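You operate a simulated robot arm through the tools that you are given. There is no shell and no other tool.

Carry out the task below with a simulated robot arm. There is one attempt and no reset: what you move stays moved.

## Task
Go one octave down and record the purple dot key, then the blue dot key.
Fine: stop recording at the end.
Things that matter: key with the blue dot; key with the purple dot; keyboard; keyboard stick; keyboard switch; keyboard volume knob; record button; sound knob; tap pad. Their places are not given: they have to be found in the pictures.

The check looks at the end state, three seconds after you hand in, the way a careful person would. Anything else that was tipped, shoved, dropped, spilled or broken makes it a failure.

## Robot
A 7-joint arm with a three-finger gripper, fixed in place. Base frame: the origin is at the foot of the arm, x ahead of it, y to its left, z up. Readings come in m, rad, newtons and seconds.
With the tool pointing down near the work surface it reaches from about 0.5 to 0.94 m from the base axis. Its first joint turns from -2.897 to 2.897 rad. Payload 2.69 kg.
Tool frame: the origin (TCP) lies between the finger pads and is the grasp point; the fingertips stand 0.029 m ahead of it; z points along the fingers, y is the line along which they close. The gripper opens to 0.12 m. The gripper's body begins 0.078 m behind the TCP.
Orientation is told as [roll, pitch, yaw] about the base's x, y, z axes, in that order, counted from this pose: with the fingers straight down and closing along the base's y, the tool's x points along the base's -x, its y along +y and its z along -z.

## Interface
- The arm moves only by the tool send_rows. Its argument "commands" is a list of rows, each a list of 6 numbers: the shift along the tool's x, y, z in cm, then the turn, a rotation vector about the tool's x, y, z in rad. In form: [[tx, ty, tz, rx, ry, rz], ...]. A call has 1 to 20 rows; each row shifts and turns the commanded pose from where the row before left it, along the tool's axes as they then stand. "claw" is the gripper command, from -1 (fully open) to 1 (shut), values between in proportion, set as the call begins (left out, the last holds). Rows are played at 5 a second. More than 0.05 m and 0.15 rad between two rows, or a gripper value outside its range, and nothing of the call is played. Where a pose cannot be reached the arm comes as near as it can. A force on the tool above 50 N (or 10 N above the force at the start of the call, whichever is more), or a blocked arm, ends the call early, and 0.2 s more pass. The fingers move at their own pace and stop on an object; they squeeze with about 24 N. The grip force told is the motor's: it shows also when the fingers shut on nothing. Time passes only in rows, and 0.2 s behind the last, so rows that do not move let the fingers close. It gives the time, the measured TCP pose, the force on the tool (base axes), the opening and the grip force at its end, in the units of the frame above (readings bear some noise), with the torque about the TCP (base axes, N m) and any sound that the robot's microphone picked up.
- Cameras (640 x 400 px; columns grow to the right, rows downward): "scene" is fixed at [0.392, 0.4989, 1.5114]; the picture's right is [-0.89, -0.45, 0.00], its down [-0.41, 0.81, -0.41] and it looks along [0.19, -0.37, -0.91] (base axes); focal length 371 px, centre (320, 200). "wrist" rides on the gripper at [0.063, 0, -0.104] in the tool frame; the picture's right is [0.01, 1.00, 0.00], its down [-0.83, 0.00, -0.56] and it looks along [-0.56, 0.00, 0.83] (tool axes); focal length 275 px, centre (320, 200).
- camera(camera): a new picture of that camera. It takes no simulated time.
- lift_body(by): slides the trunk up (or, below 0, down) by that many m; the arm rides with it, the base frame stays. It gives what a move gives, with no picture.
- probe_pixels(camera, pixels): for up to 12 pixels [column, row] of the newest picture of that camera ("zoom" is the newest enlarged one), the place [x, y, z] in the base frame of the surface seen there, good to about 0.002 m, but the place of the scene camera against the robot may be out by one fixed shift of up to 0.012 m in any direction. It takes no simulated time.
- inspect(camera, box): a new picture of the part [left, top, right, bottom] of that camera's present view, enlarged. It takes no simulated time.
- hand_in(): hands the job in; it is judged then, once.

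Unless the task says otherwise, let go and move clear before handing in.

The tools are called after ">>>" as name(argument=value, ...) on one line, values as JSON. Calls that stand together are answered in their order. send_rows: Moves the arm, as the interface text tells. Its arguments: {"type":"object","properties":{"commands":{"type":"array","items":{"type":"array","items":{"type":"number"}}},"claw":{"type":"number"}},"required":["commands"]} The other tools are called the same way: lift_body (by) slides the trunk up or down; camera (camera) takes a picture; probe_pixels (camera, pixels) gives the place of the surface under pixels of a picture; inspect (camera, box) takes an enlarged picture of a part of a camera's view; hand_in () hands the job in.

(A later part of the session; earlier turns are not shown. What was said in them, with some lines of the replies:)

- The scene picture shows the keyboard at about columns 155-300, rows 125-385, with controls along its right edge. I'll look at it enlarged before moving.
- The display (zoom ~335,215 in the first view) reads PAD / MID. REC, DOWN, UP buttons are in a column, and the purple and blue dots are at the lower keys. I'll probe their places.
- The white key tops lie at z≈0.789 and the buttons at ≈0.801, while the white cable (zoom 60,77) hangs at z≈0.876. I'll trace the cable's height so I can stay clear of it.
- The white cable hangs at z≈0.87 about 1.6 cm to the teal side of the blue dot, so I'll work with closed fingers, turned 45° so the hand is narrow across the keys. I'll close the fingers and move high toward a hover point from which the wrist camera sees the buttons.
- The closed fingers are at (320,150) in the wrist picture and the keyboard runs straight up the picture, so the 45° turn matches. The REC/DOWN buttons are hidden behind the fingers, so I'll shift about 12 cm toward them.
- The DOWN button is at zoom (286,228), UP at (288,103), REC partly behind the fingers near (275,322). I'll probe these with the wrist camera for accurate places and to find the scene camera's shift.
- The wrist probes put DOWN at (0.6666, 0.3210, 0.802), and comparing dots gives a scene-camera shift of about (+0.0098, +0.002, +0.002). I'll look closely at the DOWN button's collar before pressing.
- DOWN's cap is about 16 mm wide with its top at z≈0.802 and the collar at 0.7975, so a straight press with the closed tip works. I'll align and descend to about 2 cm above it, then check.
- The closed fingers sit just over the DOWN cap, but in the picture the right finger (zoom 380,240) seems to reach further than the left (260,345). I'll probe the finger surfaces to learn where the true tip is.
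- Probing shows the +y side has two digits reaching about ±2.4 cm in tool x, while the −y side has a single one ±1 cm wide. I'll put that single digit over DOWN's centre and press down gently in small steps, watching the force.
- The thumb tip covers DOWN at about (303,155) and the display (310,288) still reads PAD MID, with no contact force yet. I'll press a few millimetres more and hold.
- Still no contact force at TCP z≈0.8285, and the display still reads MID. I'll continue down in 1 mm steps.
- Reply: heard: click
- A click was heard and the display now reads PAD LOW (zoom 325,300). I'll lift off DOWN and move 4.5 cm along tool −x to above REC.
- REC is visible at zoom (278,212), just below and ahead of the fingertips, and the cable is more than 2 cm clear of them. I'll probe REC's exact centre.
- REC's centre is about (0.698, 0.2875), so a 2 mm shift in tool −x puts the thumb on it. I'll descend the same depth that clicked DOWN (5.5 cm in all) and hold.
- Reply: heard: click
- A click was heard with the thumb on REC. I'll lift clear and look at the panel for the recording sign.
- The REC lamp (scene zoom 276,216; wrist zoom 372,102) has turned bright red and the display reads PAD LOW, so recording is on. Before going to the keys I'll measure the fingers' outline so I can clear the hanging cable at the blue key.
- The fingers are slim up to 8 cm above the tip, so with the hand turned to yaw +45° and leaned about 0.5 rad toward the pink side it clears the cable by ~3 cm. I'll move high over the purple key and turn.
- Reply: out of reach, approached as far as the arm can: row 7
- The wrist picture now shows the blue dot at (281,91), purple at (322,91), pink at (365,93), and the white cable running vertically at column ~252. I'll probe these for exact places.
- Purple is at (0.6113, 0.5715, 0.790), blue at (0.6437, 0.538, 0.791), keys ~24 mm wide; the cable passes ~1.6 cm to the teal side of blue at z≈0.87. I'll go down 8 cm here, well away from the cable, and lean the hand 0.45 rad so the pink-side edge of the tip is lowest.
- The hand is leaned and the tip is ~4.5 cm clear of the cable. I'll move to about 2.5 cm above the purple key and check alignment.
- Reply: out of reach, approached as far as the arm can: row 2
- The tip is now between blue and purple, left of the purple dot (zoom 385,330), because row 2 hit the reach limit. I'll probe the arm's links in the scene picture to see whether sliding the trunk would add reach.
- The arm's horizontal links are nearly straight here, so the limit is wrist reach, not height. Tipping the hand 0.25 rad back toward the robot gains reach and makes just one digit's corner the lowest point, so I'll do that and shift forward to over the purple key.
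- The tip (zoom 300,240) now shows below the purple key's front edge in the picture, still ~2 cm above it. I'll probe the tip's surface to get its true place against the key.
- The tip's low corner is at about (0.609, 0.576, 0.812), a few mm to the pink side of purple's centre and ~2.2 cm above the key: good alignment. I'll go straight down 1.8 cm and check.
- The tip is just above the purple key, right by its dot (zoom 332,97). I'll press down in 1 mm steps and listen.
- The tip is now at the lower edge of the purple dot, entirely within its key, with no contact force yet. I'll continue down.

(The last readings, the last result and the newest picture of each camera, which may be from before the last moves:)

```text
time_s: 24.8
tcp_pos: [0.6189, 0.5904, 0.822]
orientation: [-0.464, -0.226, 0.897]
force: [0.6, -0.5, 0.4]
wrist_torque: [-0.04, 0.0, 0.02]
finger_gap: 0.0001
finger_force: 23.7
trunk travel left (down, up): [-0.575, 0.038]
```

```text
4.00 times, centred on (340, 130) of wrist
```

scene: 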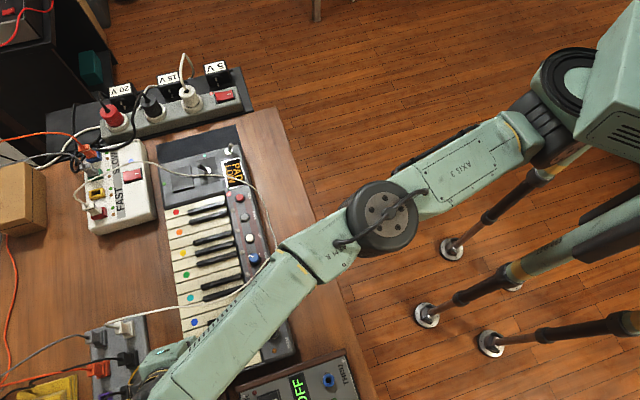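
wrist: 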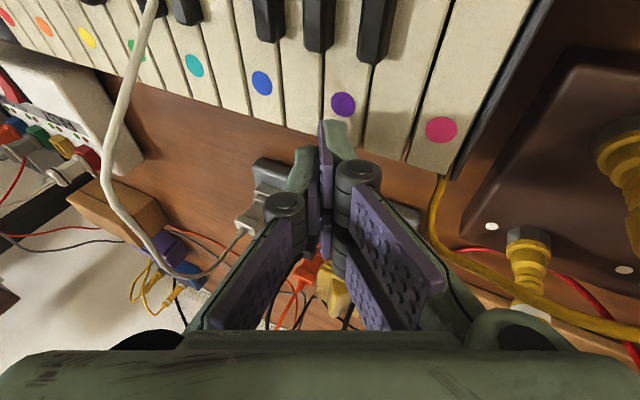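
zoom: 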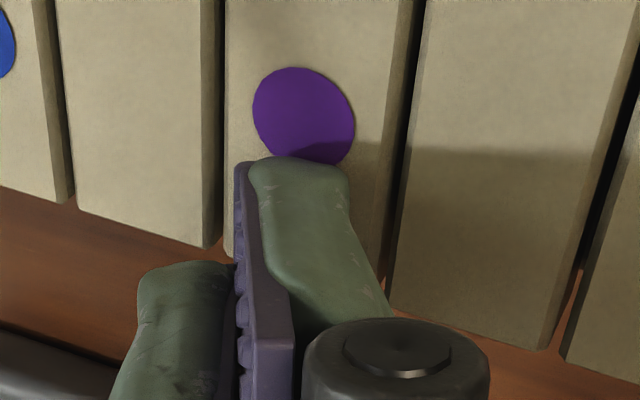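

No contact yet; the tip now overlaps the dot's lower edge in the picture and stays within the purple key. I'll continue in 1 mm steps.

>>> send_rows(commands=[[0.022, 0.044, 0.087, 0, 0, 0], [0.022, 0.044, 0.087, 0, 0, 0], [0, 0, 0, 0, 0, 0]])

>>> inspect(camera="wrist", box=[260, 80, 420, 180])

```text
time_s: 25.6
tcp_pos: [0.618, 0.5896, 0.8197]
orientation: [-0.462, -0.226, 0.896]
force: [-0.2, -0.9, -0.8]
wrist_torque: [0.01, -0.01, 0.0]
finger_gap: 0.0
finger_force: 24.2
trunk travel left (down, up): [-0.575, 0.038]
```

```text
4.00 times, centred on (340, 130) of wrist
```

zoom: 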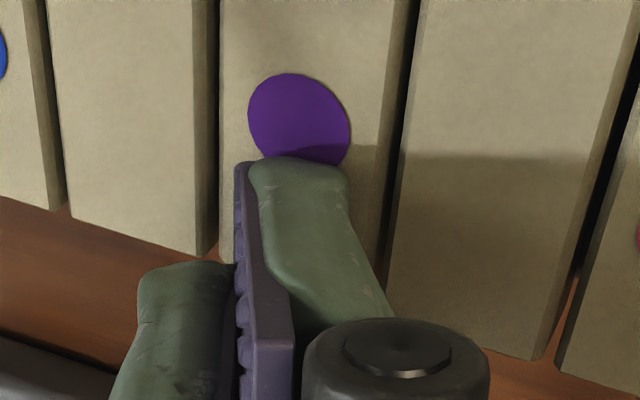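

Still no force at TCP z≈0.820. I'll probe the tip and key surface before going further.

>>> probe_pixels(camera="zoom", pixels=[[265, 161], [300, 162], [330, 163], [345, 172], [350, 200], [300, 120], [370, 180], [420, 160], [240, 175], [180, 160]])

```text
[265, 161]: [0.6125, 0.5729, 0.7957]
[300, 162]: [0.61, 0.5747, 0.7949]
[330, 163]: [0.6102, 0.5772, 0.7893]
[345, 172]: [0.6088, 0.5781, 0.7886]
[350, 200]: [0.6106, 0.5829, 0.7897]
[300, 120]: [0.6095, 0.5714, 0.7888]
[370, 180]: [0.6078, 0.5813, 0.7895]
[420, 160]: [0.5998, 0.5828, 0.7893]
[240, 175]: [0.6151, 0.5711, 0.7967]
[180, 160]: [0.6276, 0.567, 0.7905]
```

The visible tip edge is at z≈0.795 and the key top at 0.789, so contact is close. I'll continue down 1 mm at a time.

>>> send_rows(commands=[[0.022, 0.044, 0.087, 0, 0, 0], [0.022, 0.044, 0.087, 0, 0, 0], [0.022, 0.044, 0.087, 0, 0, 0], [0, 0, 0, 0, 0, 0]])

>>> inspect(camera="wrist", box=[260, 80, 420, 180])

```text
time_s: 26.6
tcp_pos: [0.6188, 0.5912, 0.8173]
orientation: [-0.463, -0.226, 0.897]
force: [0.3, 1.1, 0.4]
wrist_torque: [-0.03, 0.0, 0.01]
finger_gap: 0.0002
finger_force: 24.5
trunk travel left (down, up): [-0.575, 0.038]
heard: click
```

```text
4.00 times, centred on (340, 130) of wrist
```

zoom: 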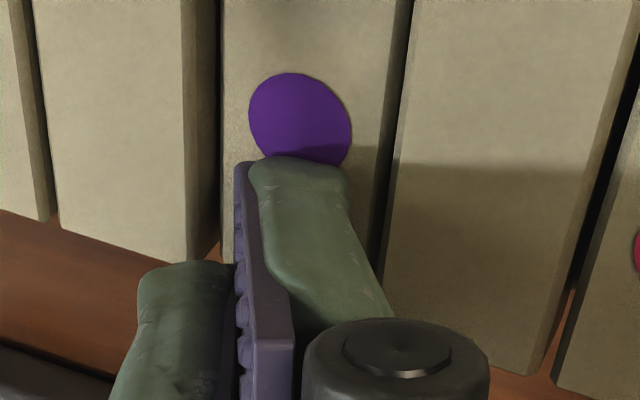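

A click was heard and the purple key is held down with its neighbours untouched. I'll lift straight up 3 cm and look.

>>> send_rows(commands=[[0, 0, 0, 0, 0, 0], [-0.111, -0.218, -0.436, 0, 0, 0], [-0.223, -0.435, -0.872, 0, 0, 0], [-0.334, -0.653, -1.309, 0, 0, 0], [0, 0, 0, 0, 0, 0]])

>>> camera(camera="wrist")

>>> camera(camera="scene")

>>> inspect(camera="scene", box=[160, 140, 320, 240])

```text
time_s: 27.8
tcp_pos: [0.619, 0.5891, 0.8468]
orientation: [-0.463, -0.227, 0.898]
force: [-0.4, -0.7, -0.2]
wrist_torque: [0.03, 0.02, 0.0]
finger_gap: 0.0002
finger_force: 24.4
trunk travel left (down, up): [-0.575, 0.038]
```

```text
taken
```

wrist: 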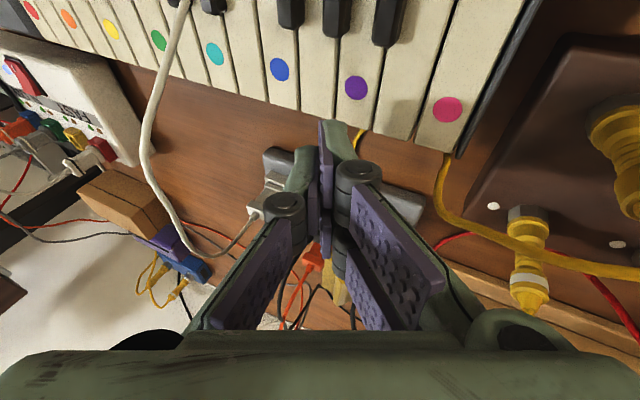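

```text
taken
```

scene: 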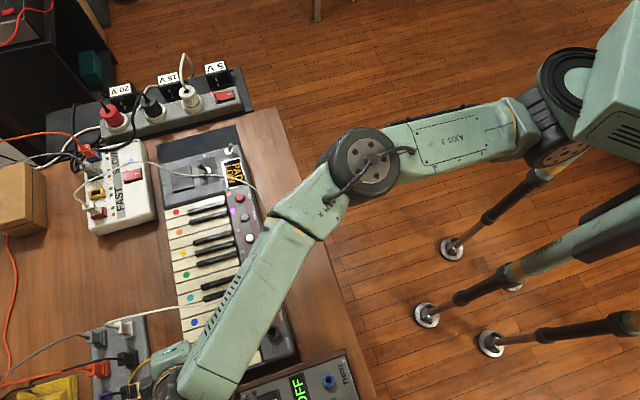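

```text
4.00 times, centred on (240, 190) of scene
```

zoom: 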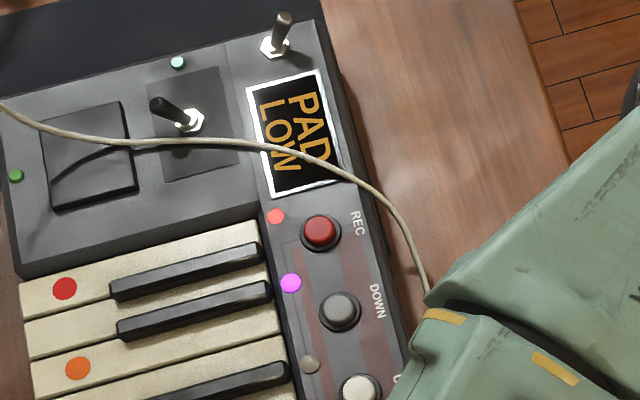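

The first of the round lamps on the panel (scene zoom 291,283) now glows purple, so the purple note was recorded; REC lamp is still red and display reads PAD LOW. I'll shift 4.65 cm sideways to above the blue key, still raised 3 cm.

>>> send_rows(commands=[[0.187, -1.397, 0.647, 0, 0, 0], [0.187, -1.397, 0.647, 0, 0, 0], [0.187, -1.397, 0.647, 0, 0, 0], [0, 0, 0, 0, 0, 0]])

>>> camera(camera="wrist")

>>> inspect(camera="wrist", box=[220, 40, 420, 165])

```text
time_s: 28.8
tcp_pos: [0.6512, 0.555, 0.8461]
orientation: [-0.463, -0.225, 0.898]
force: [-0.3, 0.1, 0.1]
wrist_torque: [0.0, 0.03, 0.02]
finger_gap: 0.0
finger_force: 24.3
trunk travel left (down, up): [-0.575, 0.038]
```

```text
taken
```

wrist: 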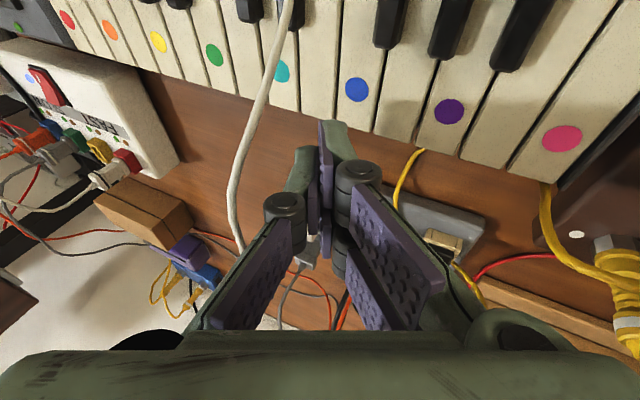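

```text
3.20 times, centred on (320, 102) of wrist
```

zoom: 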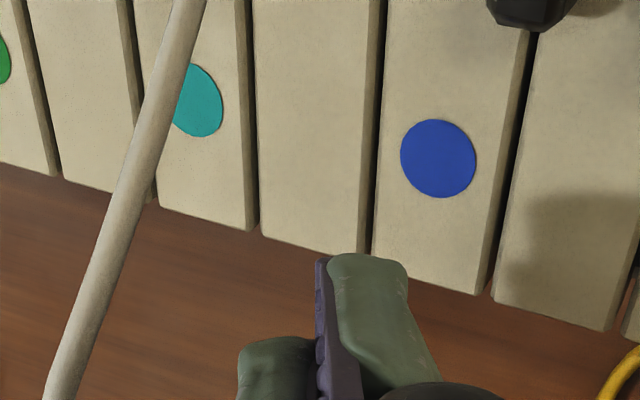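

The blue dot (358,89) sits relative to the tip exactly where purple did (356,88). I'll check the true gap between the cable (236,200) and the thumb knuckle (266,205) before descending.

>>> probe_pixels(camera="wrist", pixels=[[250, 130], [240, 165], [233, 200], [236, 240], [266, 205], [290, 180], [262, 95], [280, 40], [240, 265], [358, 89], [205, 318], [338, 121]])

```text
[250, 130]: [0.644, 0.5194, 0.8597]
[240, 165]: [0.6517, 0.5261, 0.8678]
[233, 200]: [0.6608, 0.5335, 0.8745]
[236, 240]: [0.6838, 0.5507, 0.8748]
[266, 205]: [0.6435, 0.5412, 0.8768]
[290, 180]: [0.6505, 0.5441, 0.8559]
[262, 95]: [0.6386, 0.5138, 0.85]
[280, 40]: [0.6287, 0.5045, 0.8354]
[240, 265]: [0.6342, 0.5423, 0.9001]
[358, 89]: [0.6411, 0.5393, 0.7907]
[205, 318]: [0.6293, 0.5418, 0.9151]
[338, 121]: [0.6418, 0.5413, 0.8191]
```

The thumb knuckle is about 1.7 cm from the cable, and the gap grows as the leaned hand descends. I'll go down 2.6 cm and then press in 1 mm steps to the same depth as for purple.

>>> send_rows(commands=[[0.29, 0.566, 1.134, 0, 0, 0], [0.223, 0.435, 0.872, 0, 0, 0], [0.067, 0.131, 0.262, 0, 0, 0], [0.022, 0.044, 0.087, 0, 0, 0], [0.022, 0.044, 0.087, 0, 0, 0], [0, 0, 0, 0, 0, 0]])

>>> camera(camera="wrist")

>>> inspect(camera="wrist", box=[260, 80, 420, 180])

```text
time_s: 30.2
tcp_pos: [0.6526, 0.5549, 0.8186]
orientation: [-0.462, -0.227, 0.898]
force: [0.9, -0.8, 0.7]
wrist_torque: [0.0, -0.03, 0.0]
finger_gap: 0.0
finger_force: 24.3
trunk travel left (down, up): [-0.575, 0.038]
```

```text
taken
```

wrist: 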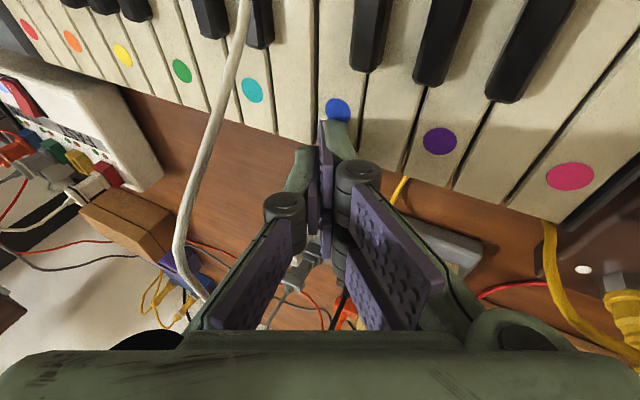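

```text
4.00 times, centred on (340, 130) of wrist
```

zoom: 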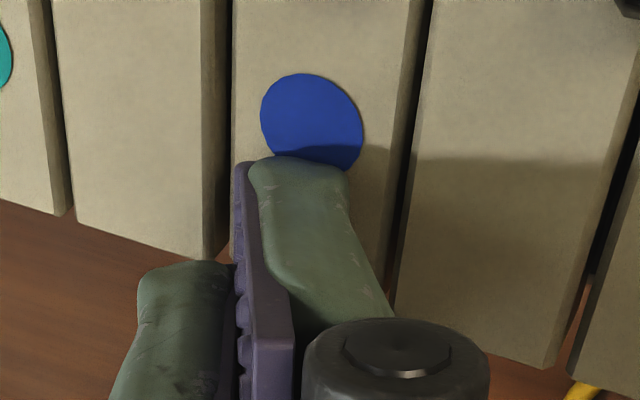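

The tip is at the blue dot's lower edge (zoom 312,160), within the blue key, no click yet. I'll press the last few millimetres.

>>> send_rows(commands=[[0.022, 0.044, 0.087, 0, 0, 0], [0.022, 0.044, 0.087, 0, 0, 0], [0, 0, 0, 0, 0, 0]])

>>> inspect(camera="wrist", box=[260, 80, 420, 180])

```text
time_s: 31.0
tcp_pos: [0.6523, 0.555, 0.8168]
orientation: [-0.465, -0.225, 0.898]
force: [0.8, 0.3, 1.0]
wrist_torque: [-0.02, -0.03, -0.01]
finger_gap: 0.0
finger_force: 24.2
trunk travel left (down, up): [-0.575, 0.038]
heard: click
```

```text
4.00 times, centred on (340, 130) of wrist
```

zoom: 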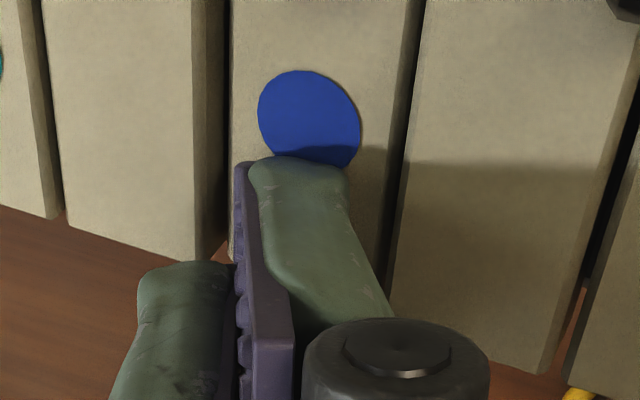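

A click was heard with the blue key held down. I'll lift straight up 3 cm and check the lamps.

>>> send_rows(commands=[[0, 0, 0, 0, 0, 0], [-0.111, -0.218, -0.436, 0, 0, 0], [-0.223, -0.435, -0.872, 0, 0, 0], [-0.334, -0.653, -1.309, 0, 0, 0], [0, 0, 0, 0, 0, 0]])

>>> camera(camera="scene")

>>> inspect(camera="scene", box=[160, 150, 320, 250])

>>> camera(camera="wrist")

```text
time_s: 32.2
tcp_pos: [0.6515, 0.5563, 0.8493]
orientation: [-0.462, -0.224, 0.899]
force: [0.4, 0.1, 0.1]
wrist_torque: [-0.01, 0.0, -0.02]
finger_gap: 0.0
finger_force: 24.0
trunk travel left (down, up): [-0.575, 0.038]
```

```text
taken
```

scene: 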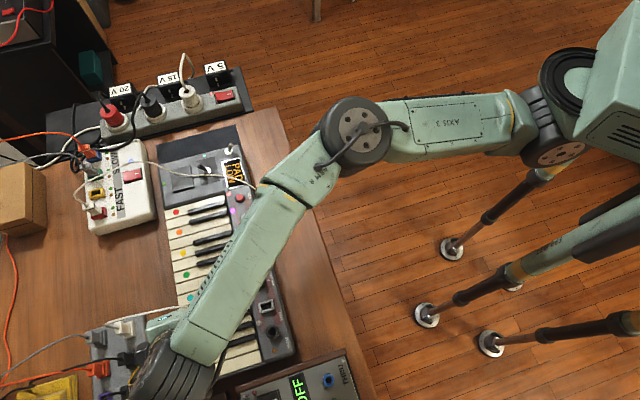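

```text
4.00 times, centred on (240, 200) of scene
```

zoom: 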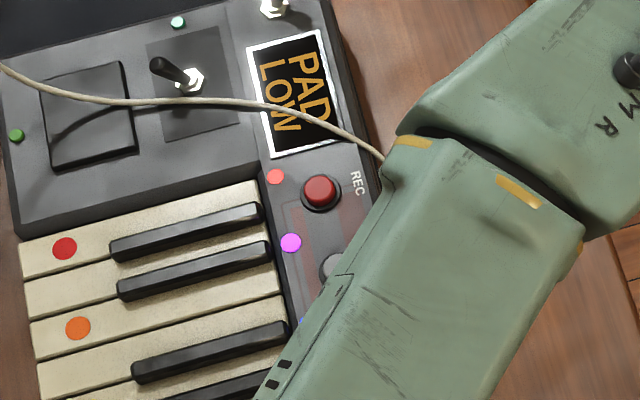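

```text
taken
```

wrist: 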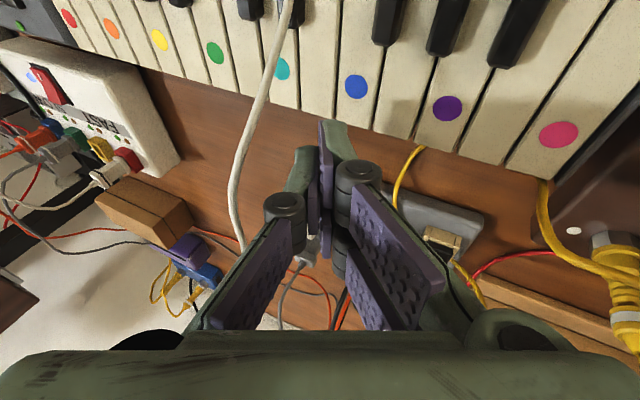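

The second panel lamp shows blue at its edge (scene zoom 302,322, partly hidden by the forearm). I'll back away from the cable sideways, rise, and undo the lean, ready to return to REC.

>>> send_rows(commands=[[-0.187, 1.397, -0.647, 0, 0, 0], [-0.187, 1.397, -0.647, 0, 0, 0], [-0.187, 1.397, -0.647, 0, 0, 0], [-0.743, -1.449, -2.905, 0, 0, 0], [-0.743, -1.449, -2.905, 0, 0, 0], [-0.743, -1.449, -2.905, 0, 0, 0], [3.876, 0, -0.99, 0, 0, 0], [0, 0, 0, 0, 0.125, 0], [0, 0, 0, 0, 0.125, 0], [0, 0, 0, -0.1125, 0, 0], [0, 0, 0, -0.1125, 0, 0], [0, 0, 0, -0.1125, 0, 0], [0, 0, 0, -0.1125, 0, 0], [0, 0, 0, 0, 0, 0]])

>>> camera(camera="scene")

>>> camera(camera="wrist")

```text
time_s: 35.2
tcp_pos: [0.5909, 0.563, 0.9466]
orientation: [0.001, 0.0, 0.786]
force: [-0.3, 0.2, 0.0]
wrist_torque: [-0.04, -0.01, -0.01]
finger_gap: 0.0001
finger_force: 24.6
trunk travel left (down, up): [-0.575, 0.038]
```

```text
taken
```

scene: 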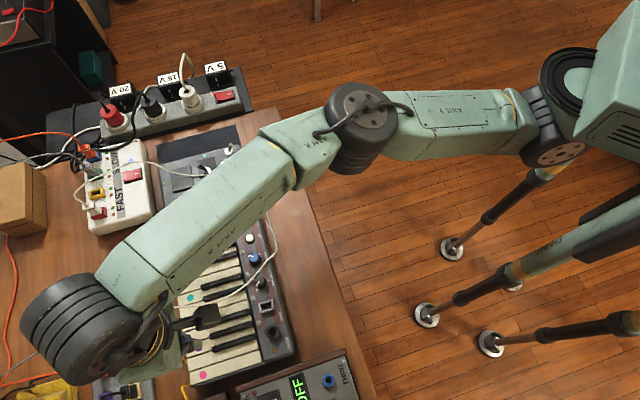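

```text
taken
```

wrist: 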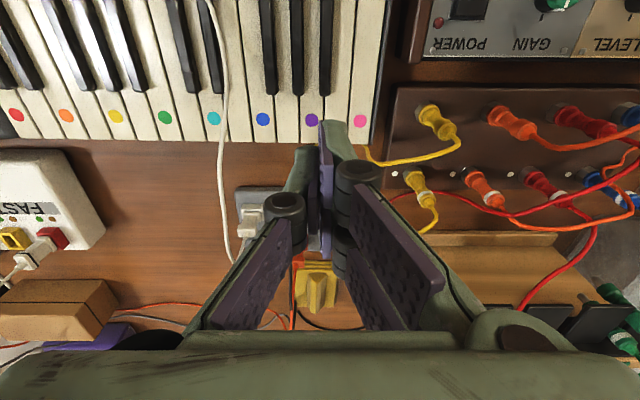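

The hand is upright again at (0.591, 0.563, 0.947), clear of everything. I'll rise 6 cm, move back toward the button area and turn to the yaw I used for REC.

>>> send_rows(commands=[[0, 0, -3, 0, 0, 0], [0, 0, -3, 0, 0, 0], [1.9, -3.85, 0, 0, 0, 0], [1.9, -3.85, 0, 0, 0, 0], [1.9, -3.85, 0, 0, 0, 0], [1.9, -3.85, 0, 0, 0, 0], [1.9, -3.85, 0, 0, 0, 0], [0, 0, 0, 0, 0, 0.131], [0, 0, 0, 0, 0, 0.131], [0, 0, 0, 0, 0, 0.131], [0, 0, 0, 0, 0, 0.131], [0, 0, 0, 0, 0, 0.131], [0, 0, 0, 0, 0, 0.131], [0, 0, 0, 0, 0, 0.131], [0, 0, 0, 0, 0, 0.131], [0, 0, 0, 0, 0, 0.131], [0, 0, 0, 0, 0, 0.131], [0, 0, 0, 0, 0, 0.131], [0, 0, 0, 0, 0, 0.13], [0, 0, 0, 0, 0, 0]])

>>> camera(camera="wrist")

>>> camera(camera="scene")

```text
time_s: 39.4
tcp_pos: [0.6606, 0.3588, 1.0057]
orientation: [0.0, 0.0, -0.786]
force: [0.2, 0.1, -0.4]
wrist_torque: [-0.01, -0.03, 0.01]
finger_gap: 0.0002
finger_force: 24.0
trunk travel left (down, up): [-0.575, 0.038]
```

```text
taken
```

wrist: 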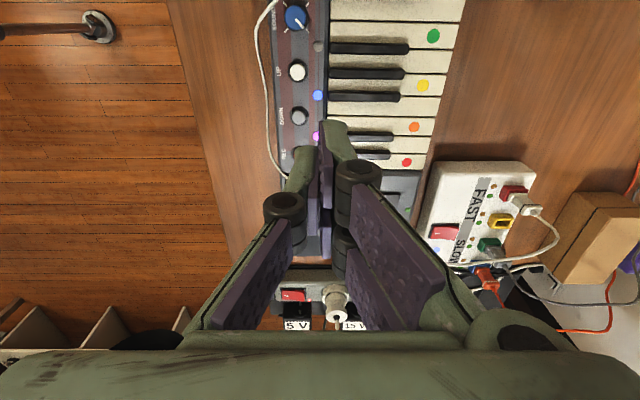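

```text
taken
```

scene: 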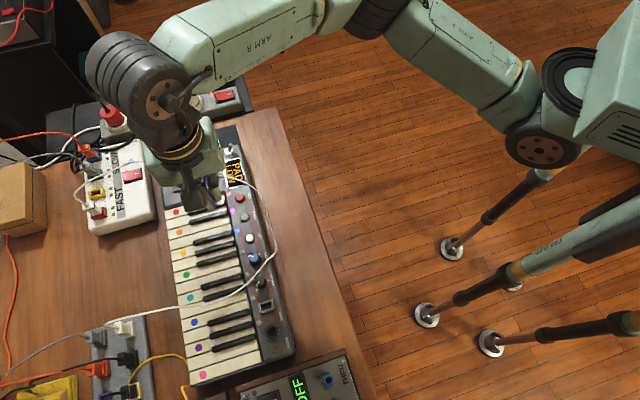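

The lamps now show purple (316,135) then blue (319,95), so both notes are in. I'll move to above REC and descend to z≈0.881 as before.

>>> send_rows(commands=[[-3.85, -0.94, 0, 0, 0, 0], [-3.85, -0.94, 0, 0, 0, 0], [0, 0, 4.15, 0, 0, 0], [0, 0, 4.15, 0, 0, 0], [0, 0, 4.15, 0, 0, 0], [0, 0, 0, 0, 0, 0]])

>>> camera(camera="wrist")

>>> inspect(camera="wrist", box=[240, 80, 400, 180])

```text
time_s: 40.8
tcp_pos: [0.7014, 0.2898, 0.8823]
orientation: [0.0, 0.0, -0.786]
force: [0.2, 0.1, 0.2]
wrist_torque: [0.0, 0.0, -0.03]
finger_gap: 0.0001
finger_force: 24.1
trunk travel left (down, up): [-0.575, 0.038]
```

```text
taken
```

wrist: 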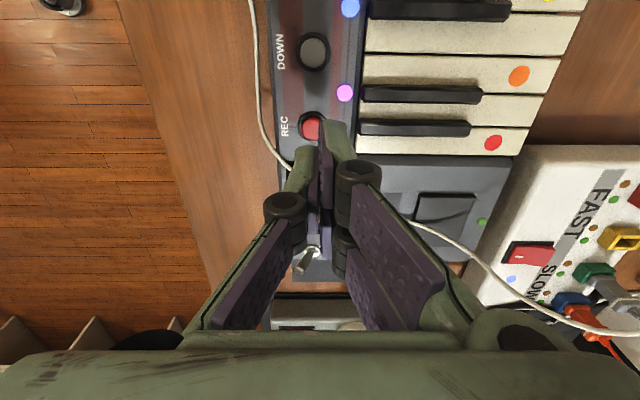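

```text
4.00 times, centred on (320, 130) of wrist
```

zoom: 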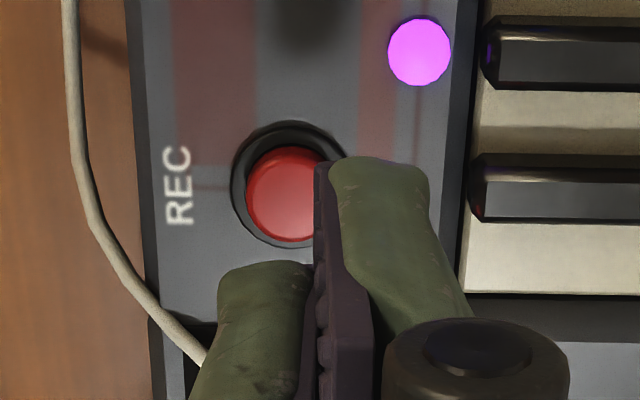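

REC is at zoom (288,195), about 2 mm off from where it was before the earlier press, so I'll correct by +0.1 cm in x and +0.2 cm in y and press down the same way.

>>> send_rows(commands=[[0.1, 0.2, 1.5, 0, 0, 0], [0, 0, 1.5, 0, 0, 0], [0, 0, 1.5, 0, 0, 0], [0, 0, 0.5, 0, 0, 0], [0, 0, 0.2, 0, 0, 0], [0, 0, 0.2, 0, 0, 0], [0, 0, 0.1, 0, 0, 0], [0, 0, 0, 0, 0, 0]])

>>> inspect(camera="wrist", box=[240, 120, 400, 220])

```text
time_s: 42.6
tcp_pos: [0.7016, 0.2943, 0.8276]
orientation: [0.001, 0.0, -0.787]
force: [0.3, 0.6, -0.4]
wrist_torque: [-0.02, 0.02, -0.01]
finger_gap: 0.0
finger_force: 24.7
trunk travel left (down, up): [-0.575, 0.038]
```

```text
4.00 times, centred on (320, 170) of wrist
```

zoom: 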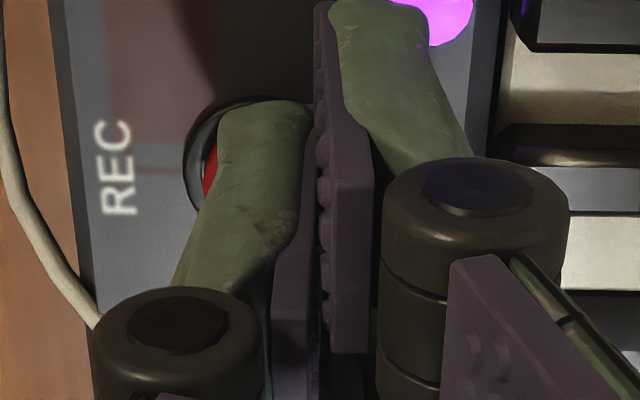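

No click yet at z≈0.8276 with the thumb over REC. I'll go 1 mm further and hold.

>>> send_rows(commands=[[0, 0, 0.1, 0, 0, 0], [0, 0, 0.05, 0, 0, 0], [0, 0, 0, 0, 0, 0]])

>>> inspect(camera="wrist", box=[240, 120, 400, 220])

```text
time_s: 43.4
tcp_pos: [0.7022, 0.2932, 0.8257]
orientation: [0.001, 0.001, -0.785]
force: [0.6, 0.9, 1.0]
wrist_torque: [0.01, -0.02, 0.01]
finger_gap: 0.0003
finger_force: 23.6
trunk travel left (down, up): [-0.575, 0.038]
heard: click
```

```text
4.00 times, centred on (320, 170) of wrist
```

zoom: 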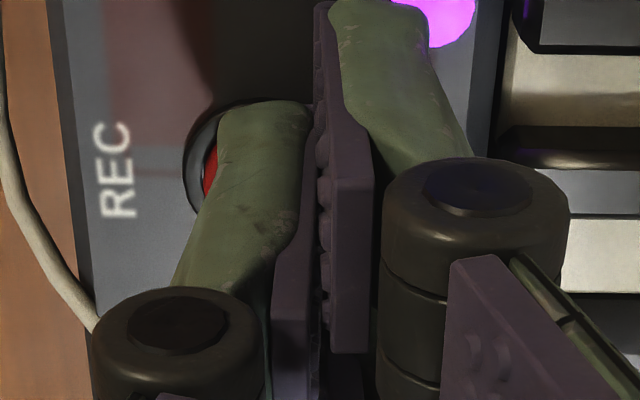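

A click was heard on REC. I'll lift clear to about z=1.0 and check the REC lamp and the display.

>>> send_rows(commands=[[0, 0, -1.0, 0, 0, 0], [0, 0, -3.5, 0, 0, 0], [0, 0, -4.5, 0, 0, 0], [0, 0, -4.5, 0, 0, 0], [0, 0, -4.5, 0, 0, 0], [0, 0, 0, 0, 0, 0]])

>>> inspect(camera="scene", box=[160, 140, 320, 240])

>>> inspect(camera="wrist", box=[240, 20, 400, 120])

```text
time_s: 44.8
tcp_pos: [0.7005, 0.2929, 1.0068]
orientation: [-0.001, 0.001, -0.788]
force: [-0.4, 0.0, 0.7]
wrist_torque: [-0.01, -0.03, 0.0]
finger_gap: 0.0003
finger_force: 24.0
trunk travel left (down, up): [-0.575, 0.038]
```

```text
4.00 times, centred on (240, 190) of scene
```

zoom: 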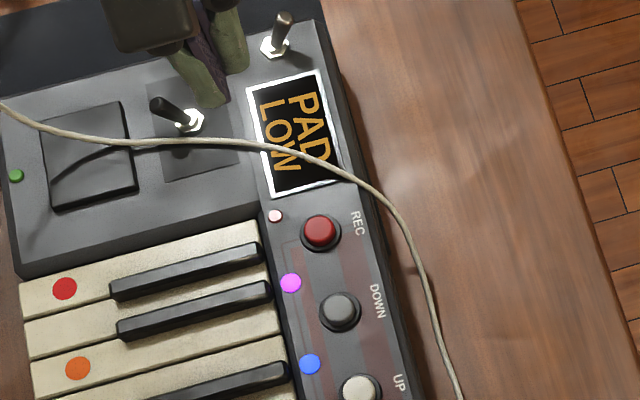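

```text
4.00 times, centred on (320, 70) of wrist
```

zoom: 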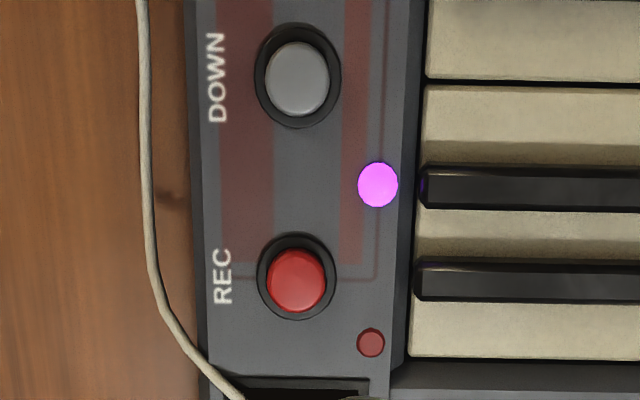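

The REC lamp is off again (wrist zoom 370,342 dull; scene zoom 275,216 pale), the display reads PAD LOW, and the lamps show purple then blue. I'll move the arm clear and take a last look at everything.

>>> send_rows(commands=[[0.6, -4.0, 0, 0, 0, 0], [0.6, -4.0, 0, 0, 0, 0], [0.6, -4.0, 0, 0, 0, 0], [0.6, -4.0, 0, 0, 0, 0], [0.6, -4.0, 0, 0, 0, 0], [0, 0, 0, 0, 0, 0]])

>>> camera(camera="scene")

>>> inspect(camera="scene", box=[80, 120, 320, 270])

>>> inspect(camera="scene", box=[80, 250, 320, 400])

```text
time_s: 46.2
tcp_pos: [0.5382, 0.1721, 1.0044]
orientation: [-0.001, 0.0, -0.786]
force: [-1.3, -0.4, -0.1]
wrist_torque: [0.0, -0.01, 0.0]
finger_gap: 0.0001
finger_force: 24.0
trunk travel left (down, up): [-0.575, 0.038]
```

```text
taken
```

scene: 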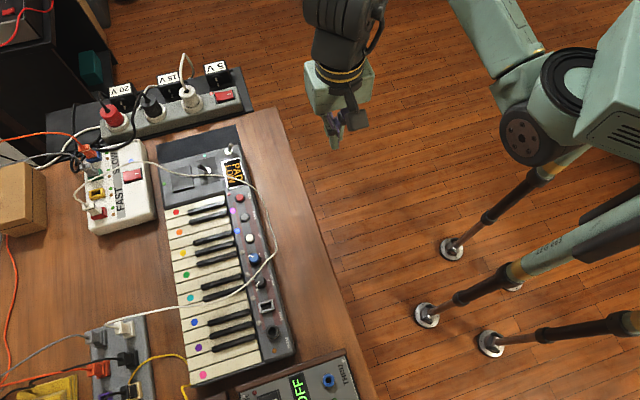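

```text
2.67 times, centred on (200, 195) of scene
```

zoom: 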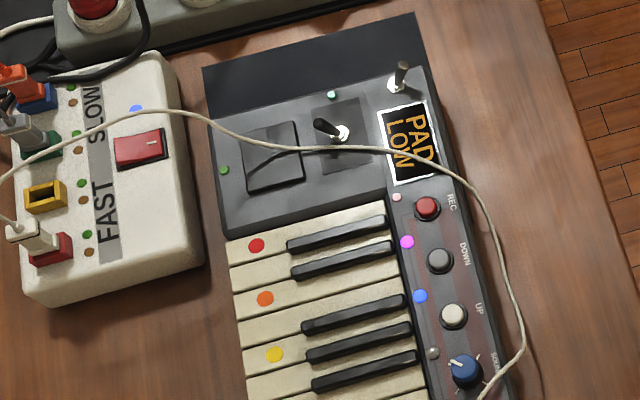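

```text
2.67 times, centred on (200, 325) of scene
```

zoom: 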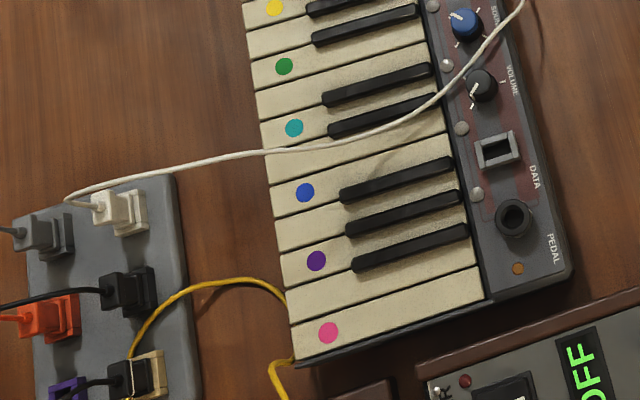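

The final pictures show PAD LOW, the REC lamp off, lamps lit purple then blue only, and the cable, knobs, stick and switch as they were at the start. The arm is clear, so I'll hand in.

>>> hand_in()

```text
The job is handed in.
```

The keyboard is one octave down, and the purple dot key followed by the blue dot key is recorded, with recording stopped. I handed the job in with the arm clear of the table; the check's result was not shown.

- **Octave:** I pressed DOWN once, and the display went from PAD MID to PAD LOW.
- **Recording:** I pressed REC and its lamp lit red. I then pressed the purple key and the blue key once each. The first two panel lamps show purple then blue, and no others are lit.
- **Stop:** I pressed REC again and its lamp went out.

In the last pictures the hanging white cable, the knobs, stick, switch and everything else on the table look as they did at the start.
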